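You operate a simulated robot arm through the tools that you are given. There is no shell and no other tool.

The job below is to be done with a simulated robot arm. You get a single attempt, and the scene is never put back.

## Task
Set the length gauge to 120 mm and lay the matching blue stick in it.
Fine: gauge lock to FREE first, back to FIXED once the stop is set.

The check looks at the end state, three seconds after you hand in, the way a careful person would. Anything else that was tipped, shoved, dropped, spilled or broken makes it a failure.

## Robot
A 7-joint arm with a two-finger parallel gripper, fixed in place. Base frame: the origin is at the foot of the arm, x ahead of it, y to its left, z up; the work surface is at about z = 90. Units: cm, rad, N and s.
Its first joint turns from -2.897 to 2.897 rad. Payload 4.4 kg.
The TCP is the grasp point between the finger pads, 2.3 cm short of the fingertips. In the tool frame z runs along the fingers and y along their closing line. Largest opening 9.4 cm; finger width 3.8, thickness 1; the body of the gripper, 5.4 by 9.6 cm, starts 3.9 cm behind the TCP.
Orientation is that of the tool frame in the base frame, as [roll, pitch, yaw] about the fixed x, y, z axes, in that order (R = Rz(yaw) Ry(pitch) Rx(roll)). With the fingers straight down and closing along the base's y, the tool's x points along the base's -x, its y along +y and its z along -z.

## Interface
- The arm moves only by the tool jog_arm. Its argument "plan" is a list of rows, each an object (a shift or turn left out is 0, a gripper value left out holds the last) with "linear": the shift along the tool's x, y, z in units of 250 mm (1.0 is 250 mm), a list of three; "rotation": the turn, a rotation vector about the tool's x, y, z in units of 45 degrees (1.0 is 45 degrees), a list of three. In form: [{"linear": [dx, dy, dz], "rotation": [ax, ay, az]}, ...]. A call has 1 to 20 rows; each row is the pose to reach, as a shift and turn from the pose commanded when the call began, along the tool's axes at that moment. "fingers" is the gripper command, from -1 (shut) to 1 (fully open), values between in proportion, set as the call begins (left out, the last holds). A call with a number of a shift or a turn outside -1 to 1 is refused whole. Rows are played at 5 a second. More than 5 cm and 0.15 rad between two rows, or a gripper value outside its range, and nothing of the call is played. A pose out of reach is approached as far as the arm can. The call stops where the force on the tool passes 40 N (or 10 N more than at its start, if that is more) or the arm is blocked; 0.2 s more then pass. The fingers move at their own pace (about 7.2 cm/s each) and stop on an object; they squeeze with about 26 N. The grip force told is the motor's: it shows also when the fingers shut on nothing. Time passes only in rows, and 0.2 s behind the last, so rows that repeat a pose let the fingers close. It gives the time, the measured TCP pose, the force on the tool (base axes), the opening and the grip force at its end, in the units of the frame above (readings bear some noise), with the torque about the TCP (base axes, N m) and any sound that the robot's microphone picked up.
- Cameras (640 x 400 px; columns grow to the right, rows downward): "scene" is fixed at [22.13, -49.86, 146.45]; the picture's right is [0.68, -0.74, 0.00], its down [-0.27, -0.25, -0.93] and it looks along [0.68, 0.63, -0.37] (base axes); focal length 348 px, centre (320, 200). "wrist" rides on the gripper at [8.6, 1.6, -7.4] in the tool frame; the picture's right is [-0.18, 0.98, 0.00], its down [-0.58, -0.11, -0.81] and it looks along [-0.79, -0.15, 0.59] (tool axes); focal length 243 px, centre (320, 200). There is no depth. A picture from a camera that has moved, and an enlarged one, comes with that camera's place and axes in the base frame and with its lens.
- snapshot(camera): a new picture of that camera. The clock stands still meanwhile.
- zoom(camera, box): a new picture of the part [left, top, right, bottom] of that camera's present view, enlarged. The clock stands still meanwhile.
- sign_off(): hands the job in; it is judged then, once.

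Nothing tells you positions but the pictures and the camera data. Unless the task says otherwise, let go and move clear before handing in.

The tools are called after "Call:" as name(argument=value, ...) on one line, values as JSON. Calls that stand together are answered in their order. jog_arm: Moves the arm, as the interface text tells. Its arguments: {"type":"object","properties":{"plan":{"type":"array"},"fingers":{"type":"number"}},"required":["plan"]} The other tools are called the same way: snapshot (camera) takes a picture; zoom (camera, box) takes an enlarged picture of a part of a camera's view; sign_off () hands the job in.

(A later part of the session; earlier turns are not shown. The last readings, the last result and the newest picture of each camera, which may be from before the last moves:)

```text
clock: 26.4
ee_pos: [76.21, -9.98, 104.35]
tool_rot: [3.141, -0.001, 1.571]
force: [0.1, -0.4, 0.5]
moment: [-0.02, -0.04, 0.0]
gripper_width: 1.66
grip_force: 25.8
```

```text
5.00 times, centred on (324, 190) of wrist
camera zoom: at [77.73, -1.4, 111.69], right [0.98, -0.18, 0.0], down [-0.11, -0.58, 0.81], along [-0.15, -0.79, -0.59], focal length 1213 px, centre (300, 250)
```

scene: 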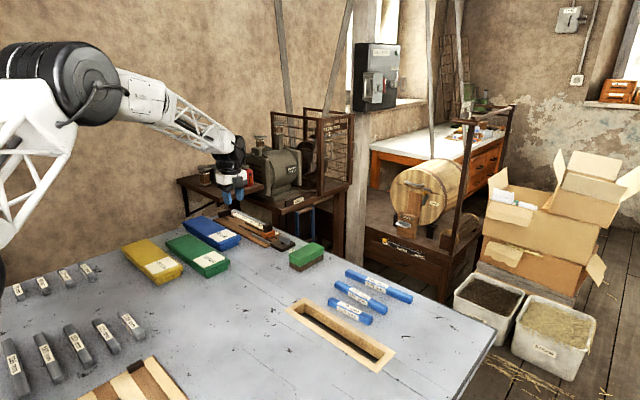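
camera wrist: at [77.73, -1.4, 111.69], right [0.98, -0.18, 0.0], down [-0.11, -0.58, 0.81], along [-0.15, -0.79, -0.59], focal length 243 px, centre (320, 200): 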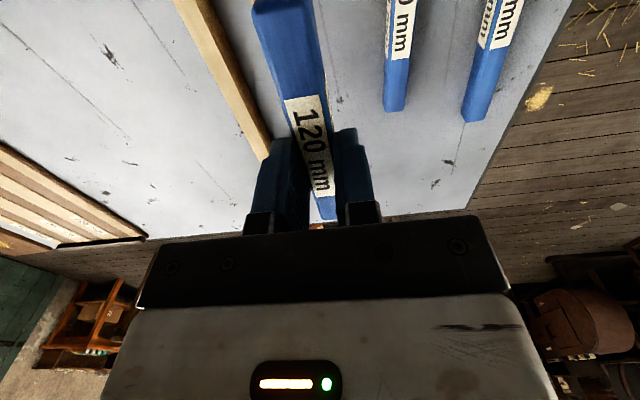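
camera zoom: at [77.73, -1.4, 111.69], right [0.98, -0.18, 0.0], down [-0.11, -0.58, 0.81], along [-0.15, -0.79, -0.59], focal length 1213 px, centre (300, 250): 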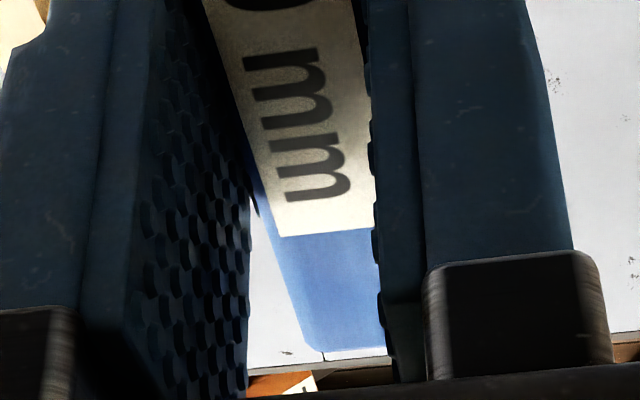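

The stick's centre is about 0.6 cm toward +y from the grip point, and it is aligned. Next I'll carry it high over to the gauge.

Call:
jog_arm(plan=[{"linear": [0.17, 0.03, -0.02]}, {"linear": [0.34, 0.06, -0.04]}, {"linear": [0.51, 0.09, -0.04]}, {"linear": [0.68, 0.12, -0.04]}, {"linear": [0.84, 0.15, -0.04]}])

Call:
jog_arm(plan=[{"linear": [0.17, 0.03, 0]}, {"linear": [0.34, 0.06, 0]}, {"linear": [0.51, 0.09, 0]}, {"linear": [0.68, 0.12, 0]}, {"linear": [0.84, 0.15, 0]}])

Call:
jog_arm(plan=[{"linear": [0.17, 0.03, 0]}, {"linear": [0.34, 0.06, 0]}, {"linear": [0.51, 0.09, 0]}, {"linear": [0.68, 0.12, 0]}, {"linear": [0.8, 0.148, 0]}, {"linear": [0.8, 0.148, 0]}])

Call:
snapshot(camera="wrist")

Call:
zoom(camera="scene", box=[190, 180, 286, 240])

```text
clock: 27.6
ee_pos: [79.98, 10.92, 105.54]
tool_rot: [3.138, -0.002, 1.573]
force: [0.1, -0.4, -0.3]
moment: [0.0, -0.01, -0.01]
gripper_width: 1.64
grip_force: 25.9
```

```text
clock: 28.8
ee_pos: [83.96, 31.38, 105.67]
tool_rot: [3.138, -0.002, 1.571]
force: [0.4, 0.5, 0.0]
moment: [-0.01, -0.02, -0.03]
gripper_width: 1.62
grip_force: 25.9
```

```text
clock: 30.2
ee_pos: [87.71, 51.84, 105.7]
tool_rot: [3.141, -0.001, 1.571]
force: [-0.1, -0.9, -0.6]
moment: [-0.02, 0.01, 0.01]
gripper_width: 1.65
grip_force: 26.0
```

```text
taken
camera wrist: at [89.25, 60.37, 113.15], right [0.98, -0.18, 0.0], down [-0.11, -0.58, 0.81], along [-0.15, -0.79, -0.59], focal length 243 px, centre (320, 200)
```

wrist: 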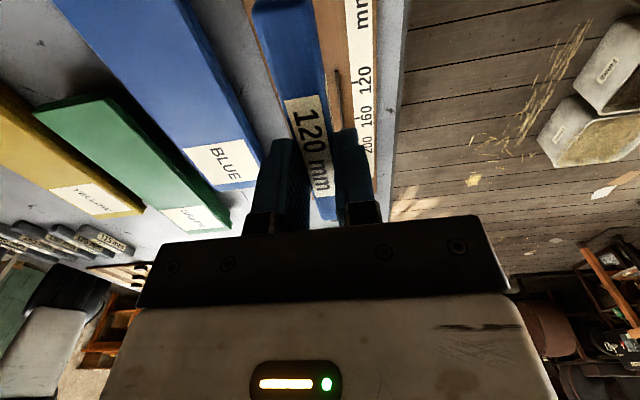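

```text
6.67 times, centred on (238, 210) of scene
camera zoom: at [22.13, -49.86, 146.45], right [0.68, -0.74, 0.0], down [-0.27, -0.25, -0.93], along [0.68, 0.63, -0.37], focal length 2316 px, centre (867, 133)
```

zoom: 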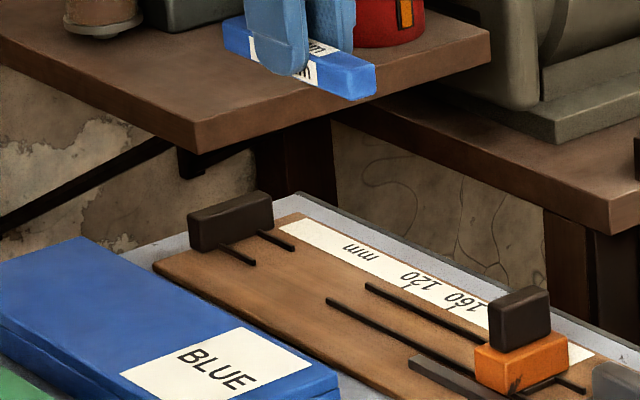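

I'm above the gauge. I'll fine-position and lower until the stick bottom is about 1 cm above the rails, then check alignment.

Call:
jog_arm(plan=[{"linear": [0.014, -0.004, 0.08]}, {"linear": [0.028, -0.008, 0.2]}, {"linear": [0.028, -0.008, 0.32]}, {"linear": [0.028, -0.008, 0.4]}, {"linear": [0.028, -0.008, 0.42]}, {"linear": [0.028, -0.008, 0.42]}])

Call:
snapshot(camera="wrist")

Call:
zoom(camera="wrist", box=[240, 0, 400, 100])

Call:
zoom(camera="wrist", box=[270, 140, 390, 230])

Call:
zoom(camera="scene", box=[205, 195, 277, 240])

```text
clock: 31.6
ee_pos: [87.46, 52.44, 95.1]
tool_rot: [3.141, -0.001, 1.571]
force: [-0.1, 0.1, -0.6]
moment: [-0.01, 0.0, 0.01]
gripper_width: 1.65
grip_force: 26.2
```

```text
taken
camera wrist: at [89.03, 61.14, 102.49], right [0.98, -0.18, 0.0], down [-0.11, -0.58, 0.81], along [-0.15, -0.79, -0.59], focal length 243 px, centre (320, 200)
```

wrist: 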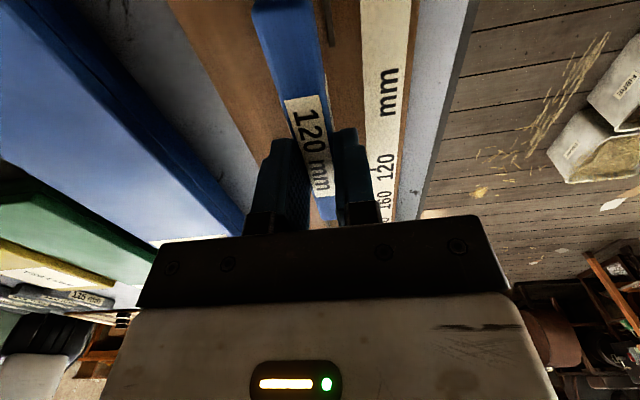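

```text
4.00 times, centred on (320, 50) of wrist
camera zoom: at [89.03, 61.14, 102.49], right [0.98, -0.18, 0.0], down [-0.11, -0.58, 0.81], along [-0.15, -0.79, -0.59], focal length 970 px, centre (320, 800)
```

zoom: 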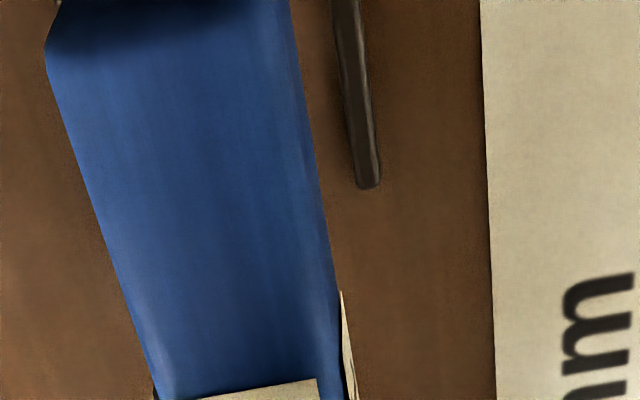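

```text
4.44 times, centred on (330, 185) of wrist
camera zoom: at [89.03, 61.14, 102.49], right [0.98, -0.18, 0.0], down [-0.11, -0.58, 0.81], along [-0.15, -0.79, -0.59], focal length 1078 px, centre (276, 267)
```

zoom: 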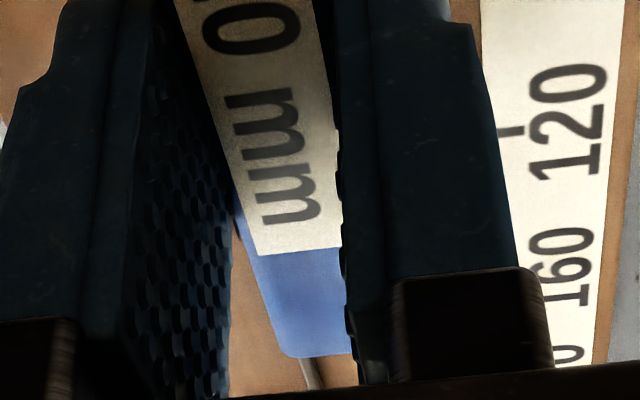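

```text
8.89 times, centred on (241, 218) of scene
camera zoom: at [22.13, -49.86, 146.45], right [0.68, -0.74, 0.0], down [-0.27, -0.25, -0.93], along [0.68, 0.63, -0.37], focal length 3089 px, centre (1022, 44)
```

zoom: 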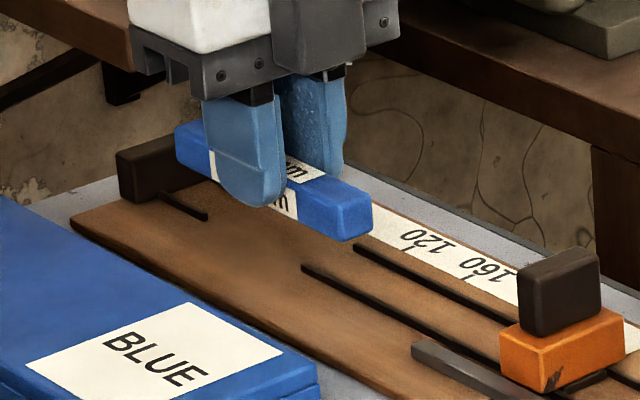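

The stick (x≈86.7–88.4) is centred between the rails (inner edges about 86.35 and 88.6), and its far end is about 1 cm short of the fixed end. I'll lower it slowly.

Call:
jog_arm(plan=[{"linear": [0, 0, 0.015]}, {"linear": [0, 0, 0.03]}, {"linear": [0, 0, 0.04]}, {"linear": [0, 0, 0.048]}, {"linear": [0, 0, 0.054]}, {"linear": [0, 0, 0.054]}])

Call:
zoom(camera="scene", box=[205, 195, 277, 240])

Call:
zoom(camera="wrist", box=[240, 0, 400, 100])

```text
clock: 33.0
ee_pos: [87.39, 52.54, 93.68]
tool_rot: [3.139, -0.003, 1.57]
force: [0.3, -0.1, 0.3]
moment: [-0.02, 0.0, -0.01]
gripper_width: 1.69
grip_force: 26.2
```

```text
8.89 times, centred on (241, 218) of scene
camera zoom: at [22.13, -49.86, 146.45], right [0.68, -0.74, 0.0], down [-0.27, -0.25, -0.93], along [0.68, 0.63, -0.37], focal length 3089 px, centre (1022, 44)
```

zoom: 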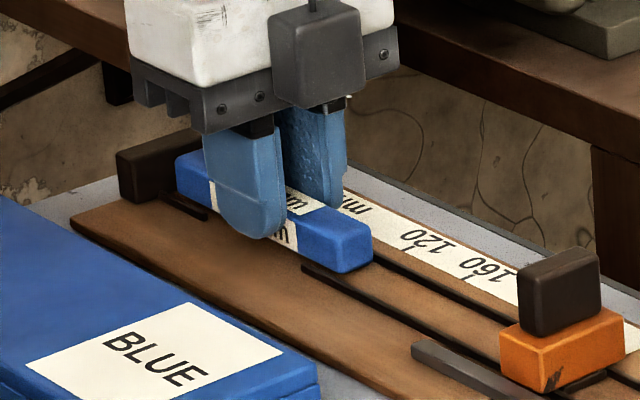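

```text
4.00 times, centred on (320, 50) of wrist
camera zoom: at [88.95, 61.22, 101.06], right [0.98, -0.18, 0.0], down [-0.11, -0.58, 0.81], along [-0.15, -0.79, -0.59], focal length 970 px, centre (320, 800)
```

zoom: 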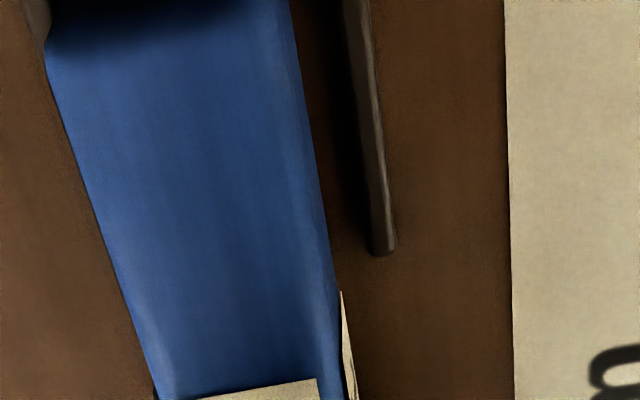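

The stick has started to enter between the rails without touching. I'll continue down in tiny steps until it sits on the board.

Call:
jog_arm(plan=[{"linear": [0, 0, 0.002]}, {"linear": [0, 0, 0.004]}, {"linear": [0, 0, 0.006]}, {"linear": [0, 0, 0.006]}])

```text
clock: 34.0
ee_pos: [87.61, 52.49, 93.51]
tool_rot: [3.139, -0.002, 1.571]
force: [-0.4, -0.4, 0.1]
moment: [0.01, -0.01, -0.03]
gripper_width: 1.66
grip_force: 26.0
```

Call:
jog_arm(plan=[{"linear": [0, 0, 0.002]}, {"linear": [0, 0, 0.004]}, {"linear": [0, 0, 0.006]}, {"linear": [0, 0, 0.006]}])

Call:
zoom(camera="scene", box=[215, 205, 263, 235])

```text
clock: 35.0
ee_pos: [87.6, 52.49, 93.58]
tool_rot: [3.139, -0.001, 1.571]
force: [-0.7, 1.1, 1.6]
moment: [-0.05, 0.01, 0.03]
gripper_width: 1.66
grip_force: 26.3
```

```text
13.33 times, centred on (239, 220) of scene
camera zoom: at [22.13, -49.86, 146.45], right [0.68, -0.74, 0.0], down [-0.27, -0.25, -0.93], along [0.68, 0.63, -0.37], focal length 4633 px, centre (1400, -67)
```

zoom: 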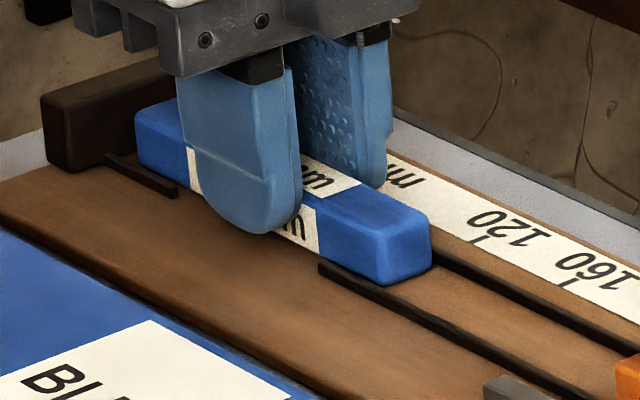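

It is nearly seated, with a force of 1.6 N. A little more downward motion.

Call:
jog_arm(plan=[{"linear": [0, 0, 0.001]}, {"linear": [0, 0, 0.002]}, {"linear": [0, 0, 0.003]}, {"linear": [0, 0, 0.003]}])

```text
clock: 36.0
ee_pos: [87.62, 52.52, 93.37]
tool_rot: [3.139, -0.003, 1.571]
force: [-1.7, 3.7, 13.6]
moment: [-0.07, 0.03, -0.02]
gripper_width: 1.67
grip_force: 25.8
```

The stick is seated; the board pushes back with 13.6 N. I'll unload slightly and slide it toward the fixed end while it is held.

Call:
jog_arm(plan=[{"linear": [0, 0, -0.0025]}, {"linear": [0.006, 0, -0.0025]}, {"linear": [0.012, 0, -0.0025]}, {"linear": [0.018, 0, -0.0025]}, {"linear": [0.024, 0, -0.0025]}, {"linear": [0.024, 0, -0.0025]}])

Call:
zoom(camera="scene", box=[215, 205, 263, 235])

Call:
zoom(camera="wrist", box=[240, 0, 400, 100])

```text
clock: 37.4
ee_pos: [87.42, 53.15, 93.27]
tool_rot: [3.14, -0.001, 1.572]
force: [-1.2, -2.3, 12.2]
moment: [-0.05, 0.0, 0.01]
gripper_width: 1.67
grip_force: 26.1
```

```text
13.33 times, centred on (239, 220) of scene
camera zoom: at [22.13, -49.86, 146.45], right [0.68, -0.74, 0.0], down [-0.27, -0.25, -0.93], along [0.68, 0.63, -0.37], focal length 4633 px, centre (1400, -67)
```

zoom: 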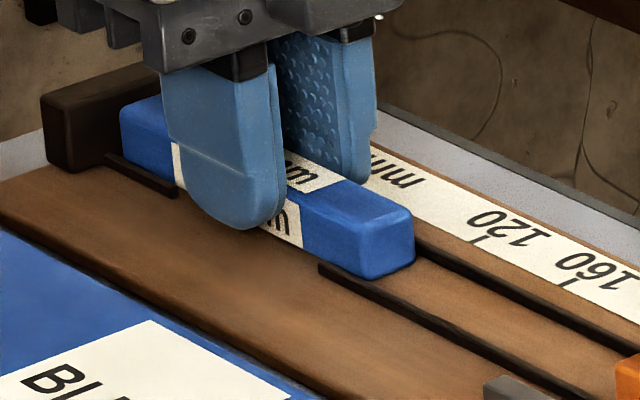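

```text
4.00 times, centred on (320, 50) of wrist
camera zoom: at [88.98, 61.81, 100.72], right [0.98, -0.18, 0.0], down [-0.11, -0.58, 0.81], along [-0.15, -0.79, -0.59], focal length 970 px, centre (320, 800)
```

zoom: 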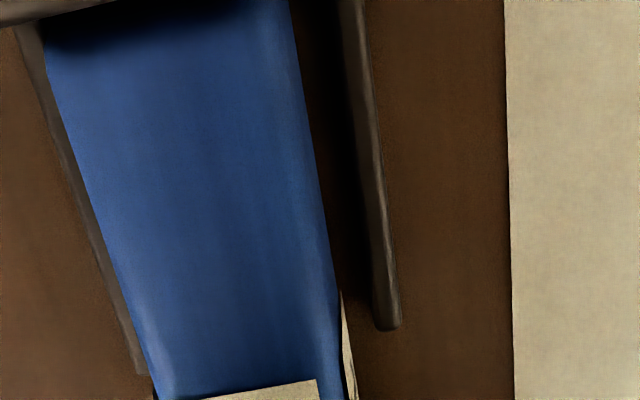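

The stick lies in the channel between both rails and is close to the fixed end. I'll keep sliding gently until it touches.

Call:
jog_arm(plan=[{"linear": [0.003, 0, -0.002]}, {"linear": [0.006, 0, -0.002]}, {"linear": [0.008, 0, -0.002]}, {"linear": [0.01, 0, -0.002]}, {"linear": [0.012, 0, -0.002]}])

Call:
zoom(camera="wrist", box=[240, 0, 320, 50])

```text
clock: 38.6
ee_pos: [87.53, 53.42, 93.29]
tool_rot: [3.141, -0.002, 1.571]
force: [-3.9, -21.9, -1.2]
moment: [-0.45, 0.06, 0.2]
gripper_width: 1.65
grip_force: 26.1
```

```text
8.00 times, centred on (280, 25) of wrist
camera zoom: at [89.14, 62.01, 100.72], right [0.98, -0.18, 0.0], down [-0.11, -0.58, 0.81], along [-0.15, -0.79, -0.59], focal length 1941 px, centre (640, 1600)
```

zoom: 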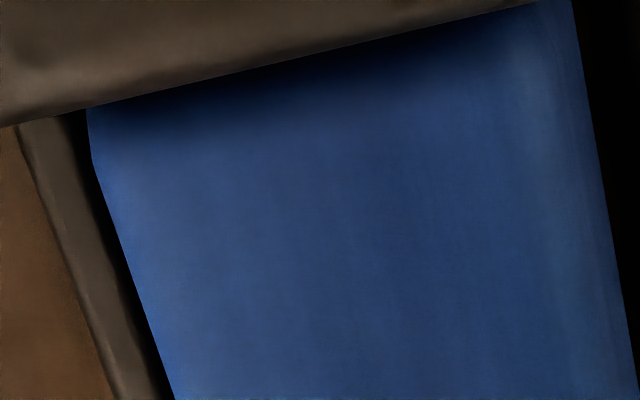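

The stick has touched the fixed end, with about 22 N reaction. I'll relax the push, open, and lift away.

Call:
jog_arm(plan=[{"linear": [-0.003, 0, 0]}, {"linear": [-0.003, 0, 0]}])

Call:
jog_arm(plan=[{"linear": [0, 0, 0]}, {"linear": [0, 0, 0]}, {"linear": [0, 0, 0]}, {"linear": [0, 0, -0.04]}, {"linear": [0, 0, -0.12]}, {"linear": [0, 0, -0.28]}, {"linear": [0, 0, -0.44]}, {"linear": [0, 0, -0.44]}], fingers=-0.4)

Call:
snapshot(camera="wrist")

Call:
zoom(camera="scene", box=[205, 195, 301, 255])

```text
clock: 39.2
ee_pos: [87.47, 53.32, 93.39]
tool_rot: [3.141, -0.002, 1.569]
force: [0.3, -10.9, -4.2]
moment: [-0.47, 0.0, 0.02]
gripper_width: 1.65
grip_force: 25.9
```

```text
clock: 41.0
ee_pos: [87.35, 53.19, 104.22]
tool_rot: [3.14, -0.001, 1.57]
force: [0.3, 0.1, -0.3]
moment: [0.03, 0.01, 0.0]
gripper_width: 2.81
grip_force: 0.0
```

```text
taken
camera wrist: at [88.94, 61.98, 111.57], right [0.98, -0.18, 0.0], down [-0.11, -0.58, 0.81], along [-0.15, -0.79, -0.59], focal length 243 px, centre (320, 200)
```

wrist: 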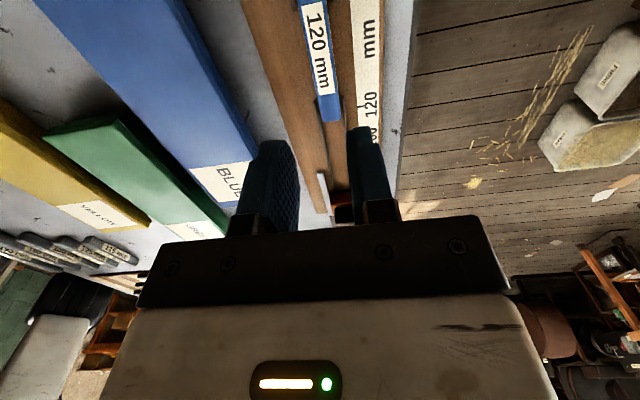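

```text
6.67 times, centred on (253, 225) of scene
camera zoom: at [22.13, -49.86, 146.45], right [0.68, -0.74, 0.0], down [-0.27, -0.25, -0.93], along [0.68, 0.63, -0.37], focal length 2316 px, centre (767, 33)
```

zoom: 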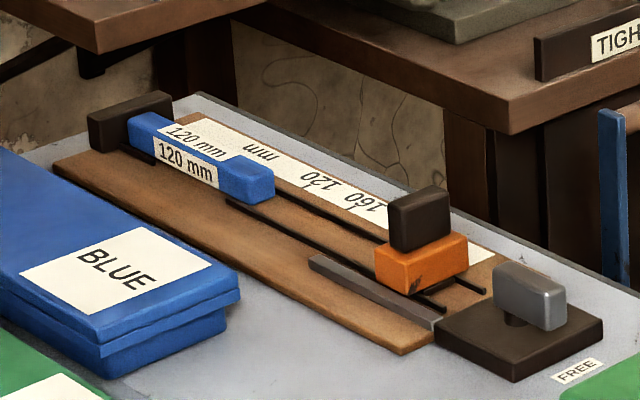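

The stick lies in the gauge against the fixed end. Now I'll turn the gripper back so it closes along y and go above the orange stop's handle at about (87, 34).

Call:
jog_arm(plan=[{"linear": [-0.13, 0, 0], "rotation": [0, 0, -0.16]}, {"linear": [-0.26, 0, 0], "rotation": [0, 0, -0.33]}, {"linear": [-0.39, 0, 0], "rotation": [0, 0, -0.5]}, {"linear": [-0.52, 0, 0], "rotation": [0, 0, -0.67]}, {"linear": [-0.65, 0, 0], "rotation": [0, 0, -0.84]}, {"linear": [-0.76, 0, 0], "rotation": [0, 0, -1.0]}], fingers=-0.3)

Call:
jog_arm(plan=[{"rotation": [0, 0, -0.16]}, {"rotation": [0, 0, -0.33]}, {"rotation": [0, 0, -0.5]}, {"rotation": [0, 0, -0.67]}, {"rotation": [0, 0, -0.84]}, {"rotation": [0, 0, -1.0]}, {"rotation": [0, 0, -1.0]}])

Call:
snapshot(camera="wrist")

Call:
zoom(camera="wrist", box=[240, 0, 480, 150])

```text
clock: 42.4
ee_pos: [87.16, 34.44, 104.15]
tool_rot: [3.139, -0.001, 2.359]
force: [0.6, -0.7, -0.1]
moment: [0.01, -0.02, 0.0]
gripper_width: 3.28
grip_force: 0.0
```

```text
clock: 44.0
ee_pos: [87.4, 34.38, 104.46]
tool_rot: [3.138, 0.003, -3.139]
force: [-0.3, 0.2, -0.5]
moment: [-0.04, 0.02, 0.02]
gripper_width: 3.26
grip_force: 0.0
```

```text
taken
camera wrist: at [78.7, 35.95, 111.7], right [0.18, 0.98, 0.0], down [0.58, -0.11, 0.81], along [0.79, -0.15, -0.59], focal length 243 px, centre (320, 200)
```

wrist: 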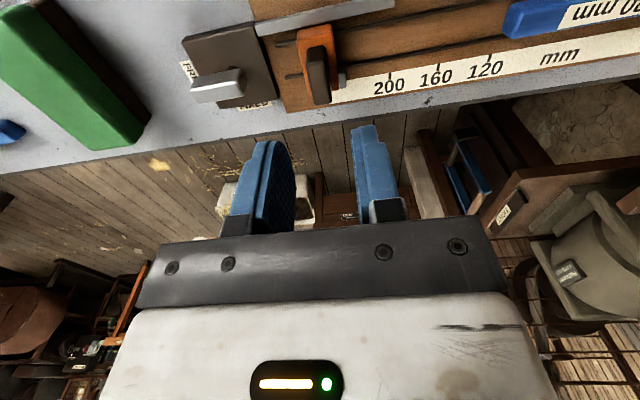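

```text
2.67 times, centred on (360, 75) of wrist
camera zoom: at [78.7, 35.95, 111.7], right [0.18, 0.98, 0.0], down [0.58, -0.11, 0.81], along [0.79, -0.15, -0.59], focal length 647 px, centre (213, 533)
```

zoom: 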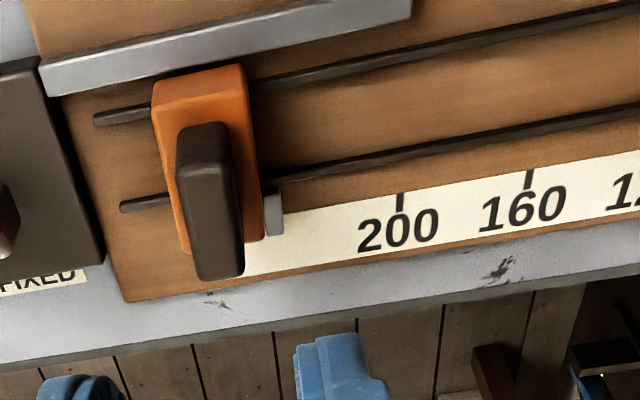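

The handle is at about (87.6, 34.4), with z about 92.6–94.9. I'll lower the fingers around it.

Call:
jog_arm(plan=[{"linear": [-0.006, 0.001, 0.1]}, {"linear": [-0.006, 0.001, 0.2]}, {"linear": [-0.006, 0.001, 0.28]}, {"linear": [-0.006, 0.001, 0.33]}, {"linear": [-0.006, 0.001, 0.36]}, {"linear": [-0.006, 0.001, 0.36]}])

Call:
zoom(camera="wrist", box=[200, 40, 440, 190])

Call:
zoom(camera="scene", box=[235, 200, 299, 240])

```text
clock: 45.4
ee_pos: [87.79, 34.27, 95.4]
tool_rot: [3.14, 0.001, -3.14]
force: [-0.4, -0.3, 0.2]
moment: [-0.01, -0.01, 0.02]
gripper_width: 3.27
grip_force: 0.0
```

```text
2.67 times, centred on (320, 115) of wrist
camera zoom: at [78.99, 35.91, 102.65], right [0.18, 0.98, 0.0], down [0.58, -0.11, 0.81], along [0.79, -0.15, -0.59], focal length 647 px, centre (320, 427)
```

zoom: 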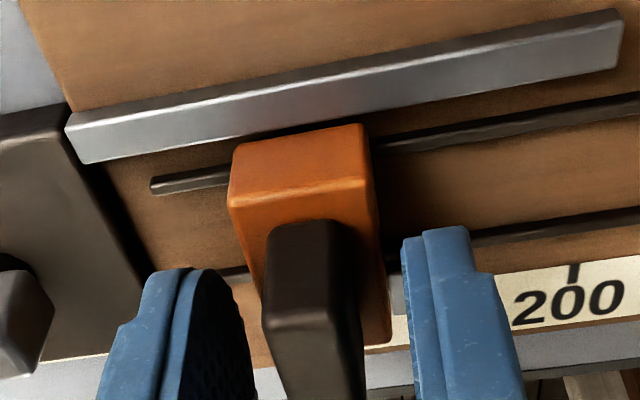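

```text
10.00 times, centred on (267, 220) of scene
camera zoom: at [22.13, -49.86, 146.45], right [0.68, -0.74, 0.0], down [-0.27, -0.25, -0.93], along [0.68, 0.63, -0.37], focal length 3475 px, centre (850, 0)
```

zoom: 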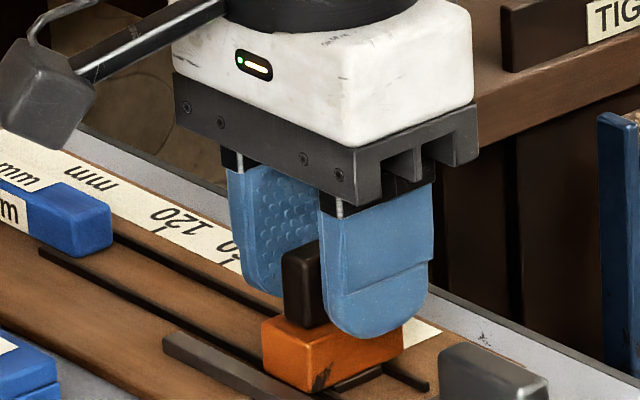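

The handle is between the fingers, and since the lock is free it will self-centre. Closing now.

Call:
jog_arm(plan=[{"linear": [0, 0, 0]}, {"linear": [0, 0, 0]}, {"linear": [0, 0, 0]}, {"linear": [0, 0, 0]}], fingers=-1)

```text
clock: 46.4
ee_pos: [87.81, 34.23, 95.38]
tool_rot: [3.14, 0.001, -3.142]
force: [1.0, 1.5, -1.5]
moment: [-0.09, -0.19, -0.03]
gripper_width: 1.37
grip_force: 44.7
```

The handle is gripped. I'll slide the stop 10 cm toward the stick.

Call:
jog_arm(plan=[{"linear": [0, 0.02, 0]}, {"linear": [0, 0.06, 0]}, {"linear": [0, 0.12, 0]}, {"linear": [0, 0.18, 0]}, {"linear": [0, 0.24, 0]}, {"linear": [0, 0.3, 0]}, {"linear": [0, 0.36, 0]}, {"linear": [0, 0.4, 0]}, {"linear": [0, 0.4, 0]}])

Call:
zoom(camera="scene", box=[215, 195, 279, 235])

Call:
zoom(camera="wrist", box=[240, 0, 480, 150])

```text
clock: 48.4
ee_pos: [87.57, 44.44, 95.39]
tool_rot: [3.141, -0.001, -3.141]
force: [-18.1, 0.1, -7.8]
moment: [-0.03, -0.62, -0.16]
gripper_width: 1.39
grip_force: 44.8
```

```text
10.00 times, centred on (247, 215) of scene
camera zoom: at [22.13, -49.86, 146.45], right [0.68, -0.74, 0.0], down [-0.27, -0.25, -0.93], along [0.68, 0.63, -0.37], focal length 3475 px, centre (1050, 50)
```

zoom: 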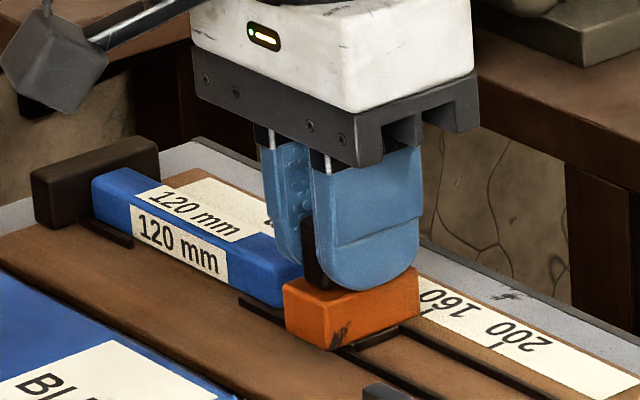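

```text
2.67 times, centred on (360, 75) of wrist
camera zoom: at [78.81, 46.02, 102.73], right [0.18, 0.98, 0.0], down [0.58, -0.11, 0.81], along [0.79, -0.15, -0.59], focal length 647 px, centre (213, 533)
```

zoom: 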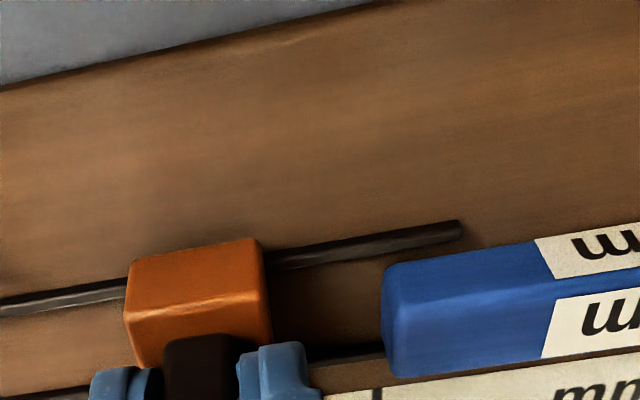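

The stop slides freely, and the gap left to the stick end is about 2 cm. I'll continue slowly, with a slight x correction to unload the guide.

Call:
jog_arm(plan=[{"linear": [0.0024, 0.015, 0]}, {"linear": [0.003, 0.03, 0]}, {"linear": [0.003, 0.045, 0]}, {"linear": [0.003, 0.06, 0]}, {"linear": [0.003, 0.068, 0]}, {"linear": [0.003, 0.068, 0]}])

Call:
zoom(camera="scene", box=[220, 205, 268, 235])

Call:
zoom(camera="wrist", box=[260, 70, 420, 170])

```text
clock: 49.8
ee_pos: [87.62, 46.06, 95.36]
tool_rot: [3.139, 0.004, 3.141]
force: [-15.5, 1.1, 3.9]
moment: [-0.17, 1.17, -0.03]
gripper_width: 1.35
grip_force: 45.5
```

```text
13.33 times, centred on (244, 220) of scene
camera zoom: at [22.13, -49.86, 146.45], right [0.68, -0.74, 0.0], down [-0.27, -0.25, -0.93], along [0.68, 0.63, -0.37], focal length 4633 px, centre (1333, -67)
```

zoom: 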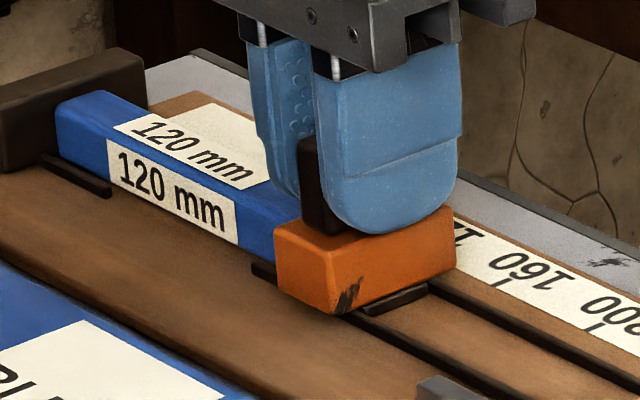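

```text
4.00 times, centred on (340, 120) of wrist
camera zoom: at [78.89, 47.67, 102.71], right [0.18, 0.98, 0.0], down [0.58, -0.11, 0.81], along [0.79, -0.15, -0.59], focal length 970 px, centre (240, 520)
```

zoom: 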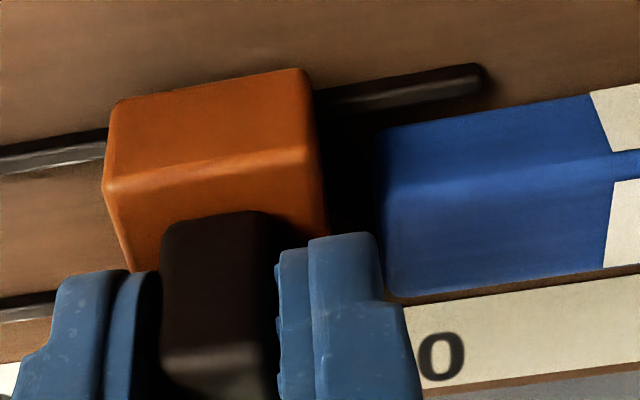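

About 0.6 cm is left. I'll continue in fine steps until contact.

Call:
jog_arm(plan=[{"linear": [0.001, 0.006, 0]}, {"linear": [0.001, 0.01, 0]}, {"linear": [0.001, 0.014, 0]}, {"linear": [0.001, 0.016, 0]}, {"linear": [0.001, 0.016, 0]}])

Call:
zoom(camera="wrist", box=[260, 70, 420, 170])

```text
clock: 51.0
ee_pos: [87.59, 46.35, 95.36]
tool_rot: [3.14, 0.002, -3.141]
force: [34.7, -2.5, -7.4]
moment: [-0.35, -0.33, 0.16]
gripper_width: 1.41
grip_force: 44.8
```

```text
4.00 times, centred on (340, 120) of wrist
camera zoom: at [78.8, 48.06, 102.73], right [0.18, 0.98, 0.0], down [0.58, -0.11, 0.81], along [0.79, -0.15, -0.59], focal length 970 px, centre (240, 520)
```

zoom: 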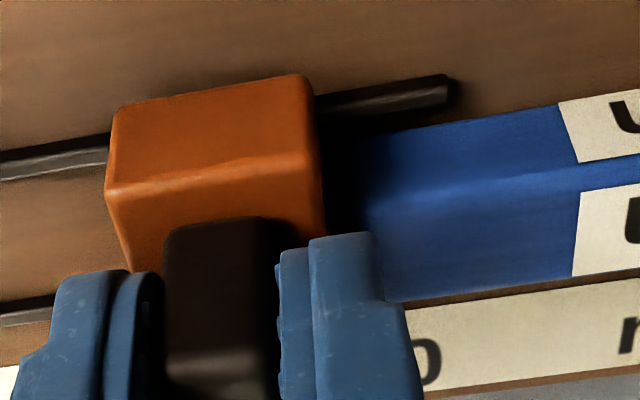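

The guide is stiff sideways, so I'll undo part of the x shift and continue toward the stick in fine steps.

Call:
jog_arm(plan=[{"linear": [-0.002, 0, 0]}, {"linear": [-0.002, 0.004, 0]}, {"linear": [-0.002, 0.007, 0]}, {"linear": [-0.002, 0.01, 0]}, {"linear": [-0.002, 0.01, 0]}])

Call:
zoom(camera="wrist", box=[260, 70, 420, 170])

Call:
zoom(camera="scene", box=[220, 205, 268, 235])

```text
clock: 52.2
ee_pos: [87.58, 46.78, 95.4]
tool_rot: [3.14, 0.002, -3.14]
force: [7.4, -17.6, 5.8]
moment: [-0.27, 0.42, 0.07]
gripper_width: 1.38
grip_force: 45.2
```

```text
4.00 times, centred on (340, 120) of wrist
camera zoom: at [78.8, 48.37, 102.75], right [0.18, 0.98, 0.0], down [0.58, -0.11, 0.81], along [0.79, -0.15, -0.59], focal length 970 px, centre (240, 520)
```

zoom: 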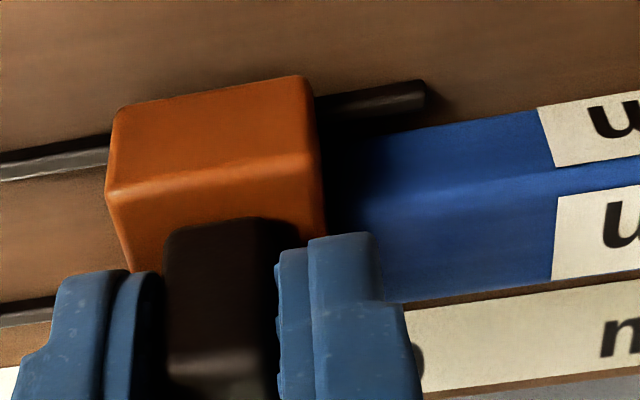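

```text
13.33 times, centred on (244, 220) of scene
camera zoom: at [22.13, -49.86, 146.45], right [0.68, -0.74, 0.0], down [-0.27, -0.25, -0.93], along [0.68, 0.63, -0.37], focal length 4633 px, centre (1333, -67)
```

zoom: 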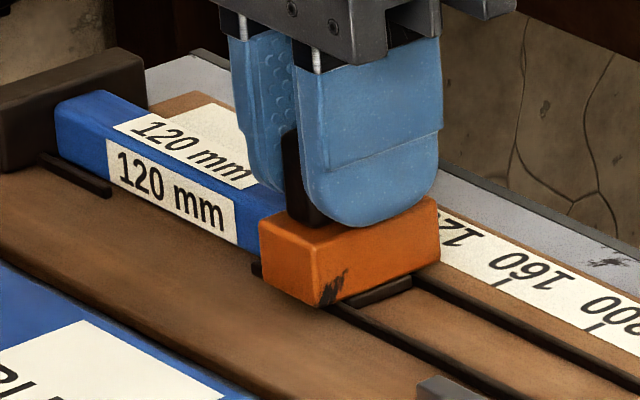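

A -17.6 N reaction along y suggests the stop touches the stick. I'll inspect the contact and both ends.

Call:
zoom(camera="wrist", box=[320, 80, 384, 120])

Call:
zoom(camera="scene", box=[234, 217, 258, 232])

Call:
zoom(camera="scene", box=[218, 207, 242, 222])

Call:
snapshot(camera="wrist")

```text
10.00 times, centred on (352, 100) of wrist
camera zoom: at [78.8, 48.37, 102.75], right [0.18, 0.98, 0.0], down [0.58, -0.11, 0.81], along [0.79, -0.15, -0.59], focal length 2426 px, centre (0, 1200)
```

zoom: 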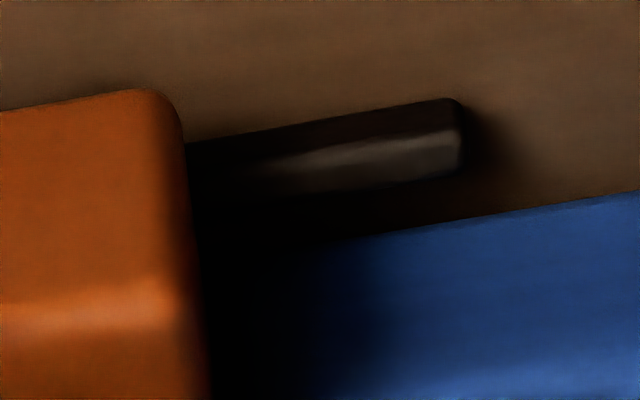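

```text
16.00 times, centred on (246, 224) of scene
camera zoom: at [22.13, -49.86, 146.45], right [0.68, -0.74, 0.0], down [-0.27, -0.25, -0.93], along [0.68, 0.63, -0.37], focal length 5560 px, centre (1504, -192)
```

zoom: 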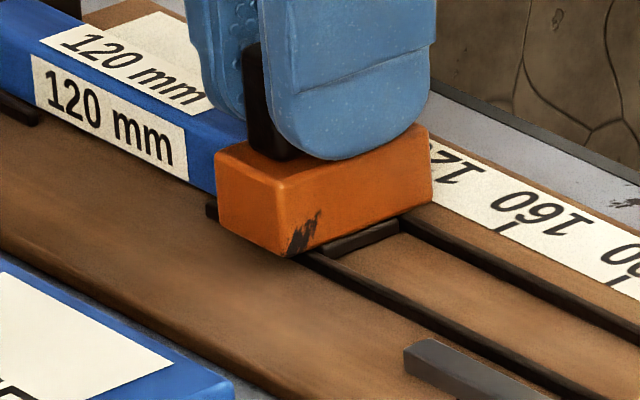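

```text
16.00 times, centred on (230, 214) of scene
camera zoom: at [22.13, -49.86, 146.45], right [0.68, -0.74, 0.0], down [-0.27, -0.25, -0.93], along [0.68, 0.63, -0.37], focal length 5560 px, centre (1760, -32)
```

zoom: 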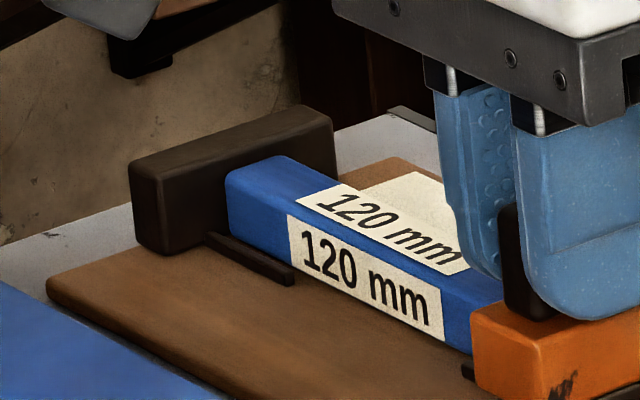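

```text
taken
camera wrist: at [78.8, 48.37, 102.75], right [0.18, 0.98, 0.0], down [0.58, -0.11, 0.81], along [0.79, -0.15, -0.59], focal length 243 px, centre (320, 200)
```

wrist: 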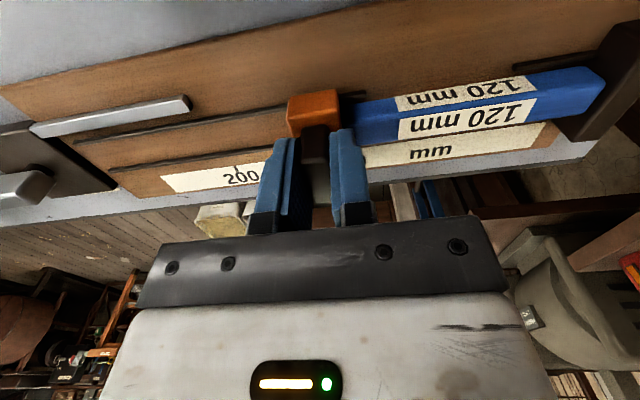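

Both ends of the stick are in contact. I'll ease off the push by about 0.6 mm, then release the handle and lift to read the pointer.

Call:
jog_arm(plan=[{"linear": [0, -0.0026, 0]}, {"linear": [0, -0.0026, 0]}])

Call:
jog_arm(plan=[{"linear": [0, 0, 0]}, {"linear": [0, 0, 0]}, {"linear": [0, 0, 0]}, {"linear": [0, 0, -0.05]}, {"linear": [0, 0, -0.15]}, {"linear": [0, 0, -0.3]}, {"linear": [0, 0, -0.42]}, {"linear": [0, 0, -0.42]}], fingers=-0.3)

Call:
snapshot(camera="wrist")

Call:
zoom(camera="wrist", box=[270, 20, 430, 120])

Call:
zoom(camera="scene", box=[215, 200, 279, 240])

```text
clock: 52.8
ee_pos: [87.53, 46.63, 95.37]
tool_rot: [3.138, 0.004, 3.141]
force: [20.5, -5.1, 3.6]
moment: [-0.2, 0.34, -0.05]
gripper_width: 1.36
grip_force: 44.7
```

```text
clock: 54.6
ee_pos: [87.42, 46.88, 105.93]
tool_rot: [3.139, 0.001, 3.141]
force: [0.6, 0.3, 0.0]
moment: [0.01, 0.02, -0.03]
gripper_width: 3.31
grip_force: 0.0
```

```text
taken
camera wrist: at [78.7, 48.48, 113.4], right [0.18, 0.98, 0.0], down [0.58, -0.11, 0.81], along [0.79, -0.15, -0.59], focal length 243 px, centre (320, 200)
```

wrist: 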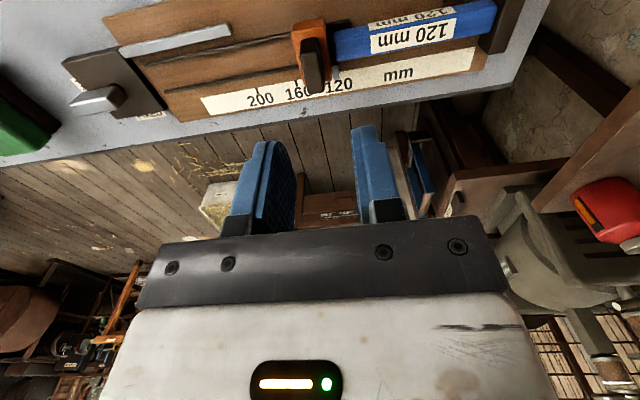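

```text
4.00 times, centred on (350, 70) of wrist
camera zoom: at [78.7, 48.48, 113.4], right [0.18, 0.98, 0.0], down [0.58, -0.11, 0.81], along [0.79, -0.15, -0.59], focal length 970 px, centre (200, 720)
```

zoom: 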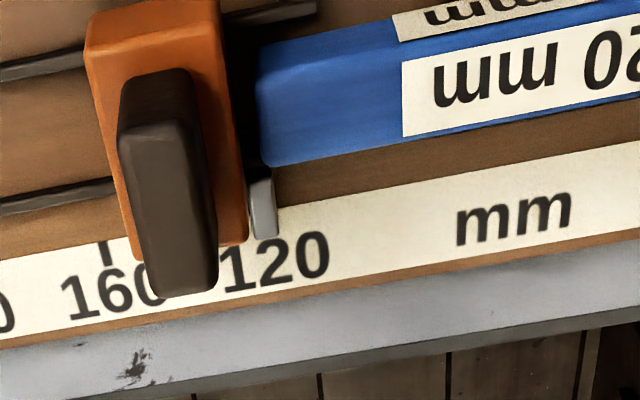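

```text
10.00 times, centred on (247, 220) of scene
camera zoom: at [22.13, -49.86, 146.45], right [0.68, -0.74, 0.0], down [-0.27, -0.25, -0.93], along [0.68, 0.63, -0.37], focal length 3475 px, centre (1050, 0)
```

zoom: 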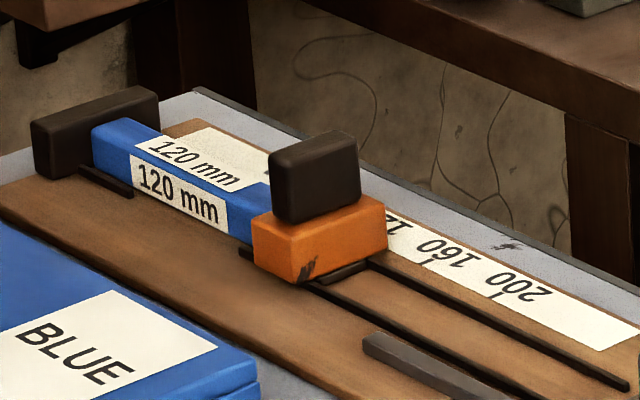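

The pointer now sits at the 120 mark. I'll enlarge to check it and the contact.

Call:
zoom(camera="wrist", box=[310, 30, 374, 70])

Call:
zoom(camera="wrist", box=[310, 55, 374, 95])

```text
10.00 times, centred on (342, 50) of wrist
camera zoom: at [78.7, 48.48, 113.4], right [0.18, 0.98, 0.0], down [0.58, -0.11, 0.81], along [0.79, -0.15, -0.59], focal length 2426 px, centre (100, 1700)
```

zoom: 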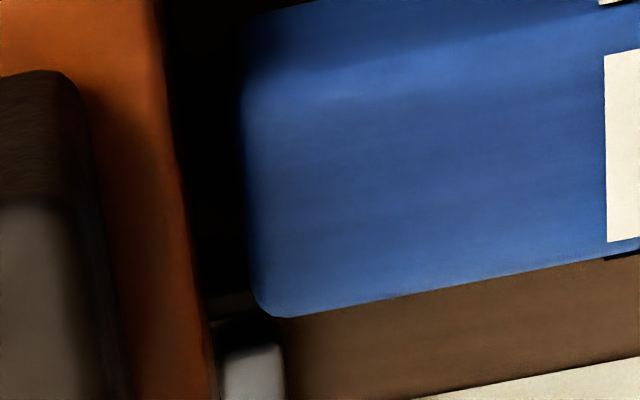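

```text
10.00 times, centred on (342, 75) of wrist
camera zoom: at [78.7, 48.48, 113.4], right [0.18, 0.98, 0.0], down [0.58, -0.11, 0.81], along [0.79, -0.15, -0.59], focal length 2426 px, centre (100, 1450)
```

zoom: 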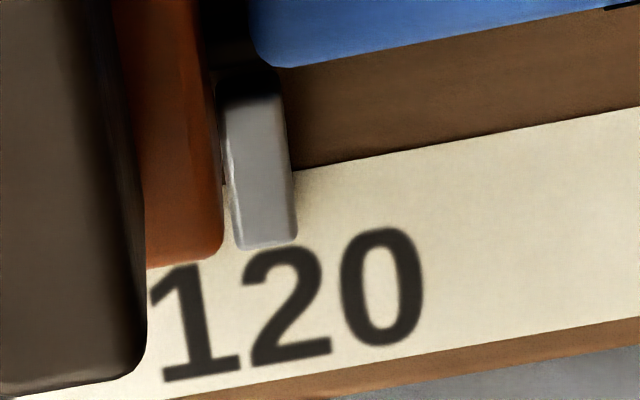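

The pointer covers the 120 mark. I need the gripper turned for the lever anyway, so I'll rotate now and use that viewpoint to check the stop and pointer again.

Call:
jog_arm(plan=[{"rotation": [0, 0, 0.16]}, {"rotation": [0, 0, 0.33]}, {"rotation": [0, 0, 0.5]}, {"rotation": [0, 0, 0.67]}, {"rotation": [0, 0, 0.84]}, {"rotation": [0, 0, 1.0]}])

Call:
jog_arm(plan=[{"linear": [-0.02, -0.02, 0], "rotation": [0, 0, 0.16]}, {"linear": [-0.04, -0.04, 0], "rotation": [0, 0, 0.33]}, {"linear": [-0.06, -0.06, 0], "rotation": [0, 0, 0.5]}, {"linear": [-0.08, -0.08, 0], "rotation": [0, 0, 0.67]}, {"linear": [-0.1, -0.1, 0], "rotation": [0, 0, 0.84]}, {"linear": [-0.11, -0.11, 0], "rotation": [0, 0, 1.0]}, {"linear": [-0.11, -0.11, 0], "rotation": [0, 0, 1.0]}])

Call:
snapshot(camera="wrist")

Call:
zoom(camera="wrist", box=[260, 0, 388, 80])

```text
clock: 56.0
ee_pos: [87.7, 46.7, 105.87]
tool_rot: [3.139, -0.001, 2.354]
force: [-1.0, 0.4, -1.0]
moment: [0.0, -0.03, -0.02]
gripper_width: 3.26
grip_force: 0.0
```

```text
clock: 57.6
ee_pos: [87.49, 42.63, 105.97]
tool_rot: [3.139, 0.0, 1.57]
force: [0.4, -1.2, 0.5]
moment: [0.02, -0.02, -0.01]
gripper_width: 3.29
grip_force: 0.0
```

```text
taken
camera wrist: at [89.04, 51.35, 113.27], right [0.98, -0.19, 0.0], down [-0.11, -0.58, 0.81], along [-0.15, -0.79, -0.59], focal length 243 px, centre (320, 200)
```

wrist: 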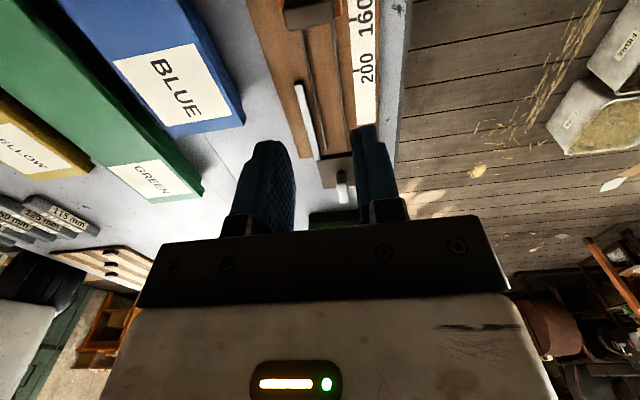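

```text
5.00 times, centred on (324, 40) of wrist
camera zoom: at [89.04, 51.35, 113.27], right [0.98, -0.19, 0.0], down [-0.11, -0.58, 0.81], along [-0.15, -0.79, -0.59], focal length 1213 px, centre (300, 1000)
```

zoom: 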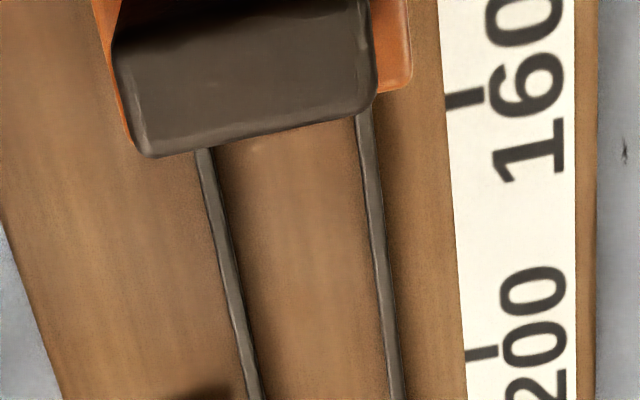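

I need to be a bit further along to see the stop's face; moving 6 cm toward +y.

Call:
jog_arm(plan=[{"linear": [0.1, 0, 0]}, {"linear": [0.2, 0, 0]}, {"linear": [0.28, 0, 0]}, {"linear": [0.28, 0, 0]}])

Call:
snapshot(camera="wrist")

Call:
zoom(camera="wrist", box=[290, 20, 386, 80])

Call:
zoom(camera="wrist", box=[290, 50, 386, 110])

```text
clock: 58.6
ee_pos: [87.58, 49.86, 105.81]
tool_rot: [3.139, -0.001, 1.572]
force: [0.3, 0.5, -0.3]
moment: [0.0, -0.01, 0.01]
gripper_width: 3.31
grip_force: 0.1
```

```text
taken
camera wrist: at [89.19, 58.56, 113.25], right [0.98, -0.18, 0.0], down [-0.11, -0.58, 0.81], along [-0.15, -0.79, -0.59], focal length 243 px, centre (320, 200)
```

wrist: 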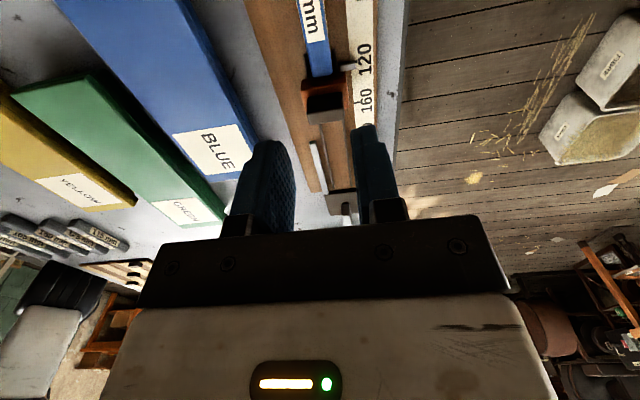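

```text
6.67 times, centred on (338, 50) of wrist
camera zoom: at [89.19, 58.56, 113.25], right [0.98, -0.18, 0.0], down [-0.11, -0.58, 0.81], along [-0.15, -0.79, -0.59], focal length 1618 px, centre (200, 1200)
```

zoom: 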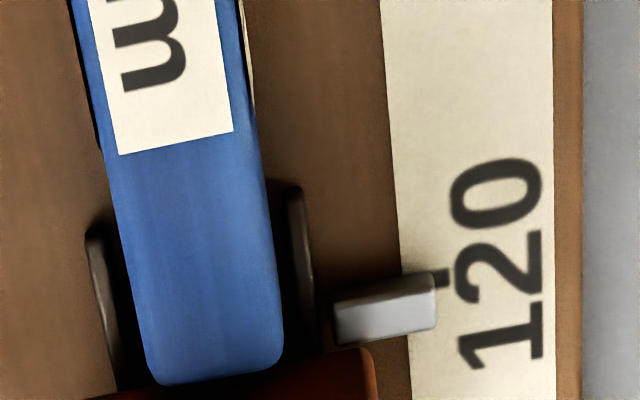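

```text
6.67 times, centred on (338, 80) of wrist
camera zoom: at [89.19, 58.56, 113.25], right [0.98, -0.18, 0.0], down [-0.11, -0.58, 0.81], along [-0.15, -0.79, -0.59], focal length 1618 px, centre (200, 1000)
```

zoom: 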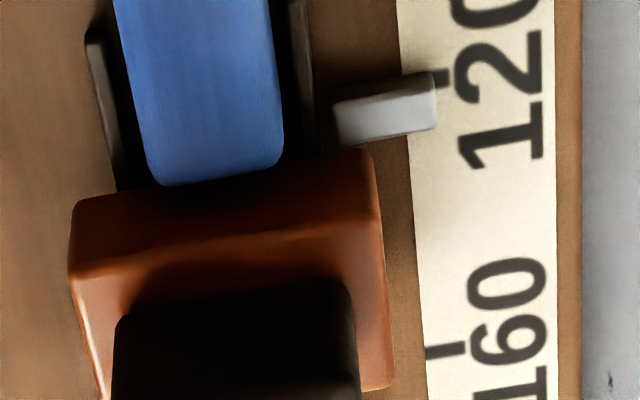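

The pointer's centre lines up with the 120 mark at y≈48.06, and the slide's front touches the stick. Now I'll return to the lock lever to set it back to FIXED.

Call:
jog_arm(plan=[{"linear": [-0.18, 0, 0]}, {"linear": [-0.36, 0, 0]}, {"linear": [-0.54, 0, 0]}, {"linear": [-0.72, 0, 0]}, {"linear": [-0.87, 0, 0.06]}, {"linear": [-0.91, 0, 0.14]}, {"linear": [-0.91, 0, 0.14]}])

Call:
snapshot(camera="wrist")

Call:
zoom(camera="wrist", box=[220, 0, 460, 150])

```text
clock: 60.2
ee_pos: [87.54, 26.89, 102.47]
tool_rot: [3.139, -0.004, 1.57]
force: [0.0, 0.0, 0.1]
moment: [-0.01, 0.01, -0.03]
gripper_width: 3.3
grip_force: 0.1
```

```text
taken
camera wrist: at [89.17, 35.52, 109.81], right [0.98, -0.18, 0.0], down [-0.11, -0.58, 0.81], along [-0.15, -0.79, -0.59], focal length 243 px, centre (320, 200)
```

wrist: 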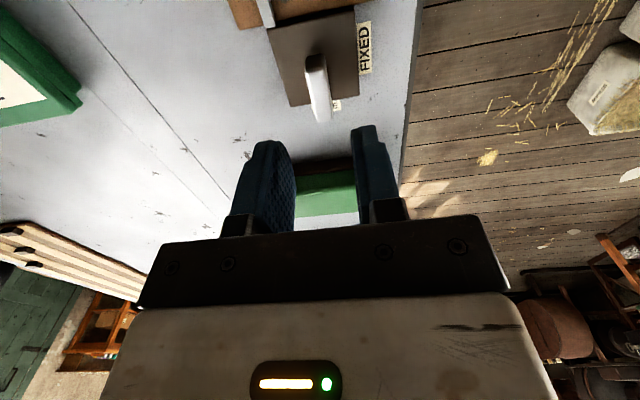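

```text
2.67 times, centred on (340, 75) of wrist
camera zoom: at [89.17, 35.52, 109.81], right [0.98, -0.18, 0.0], down [-0.11, -0.58, 0.81], along [-0.15, -0.79, -0.59], focal length 647 px, centre (267, 533)
```

zoom: 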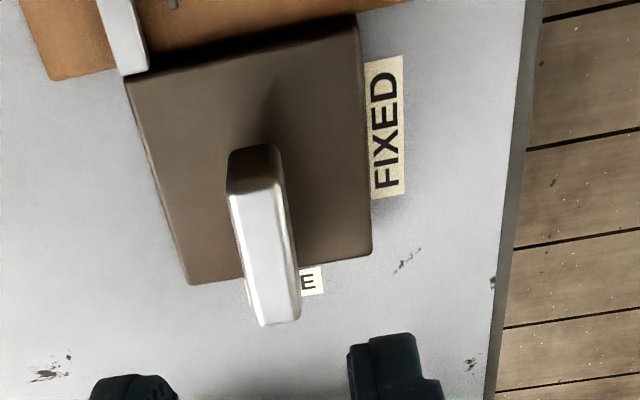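

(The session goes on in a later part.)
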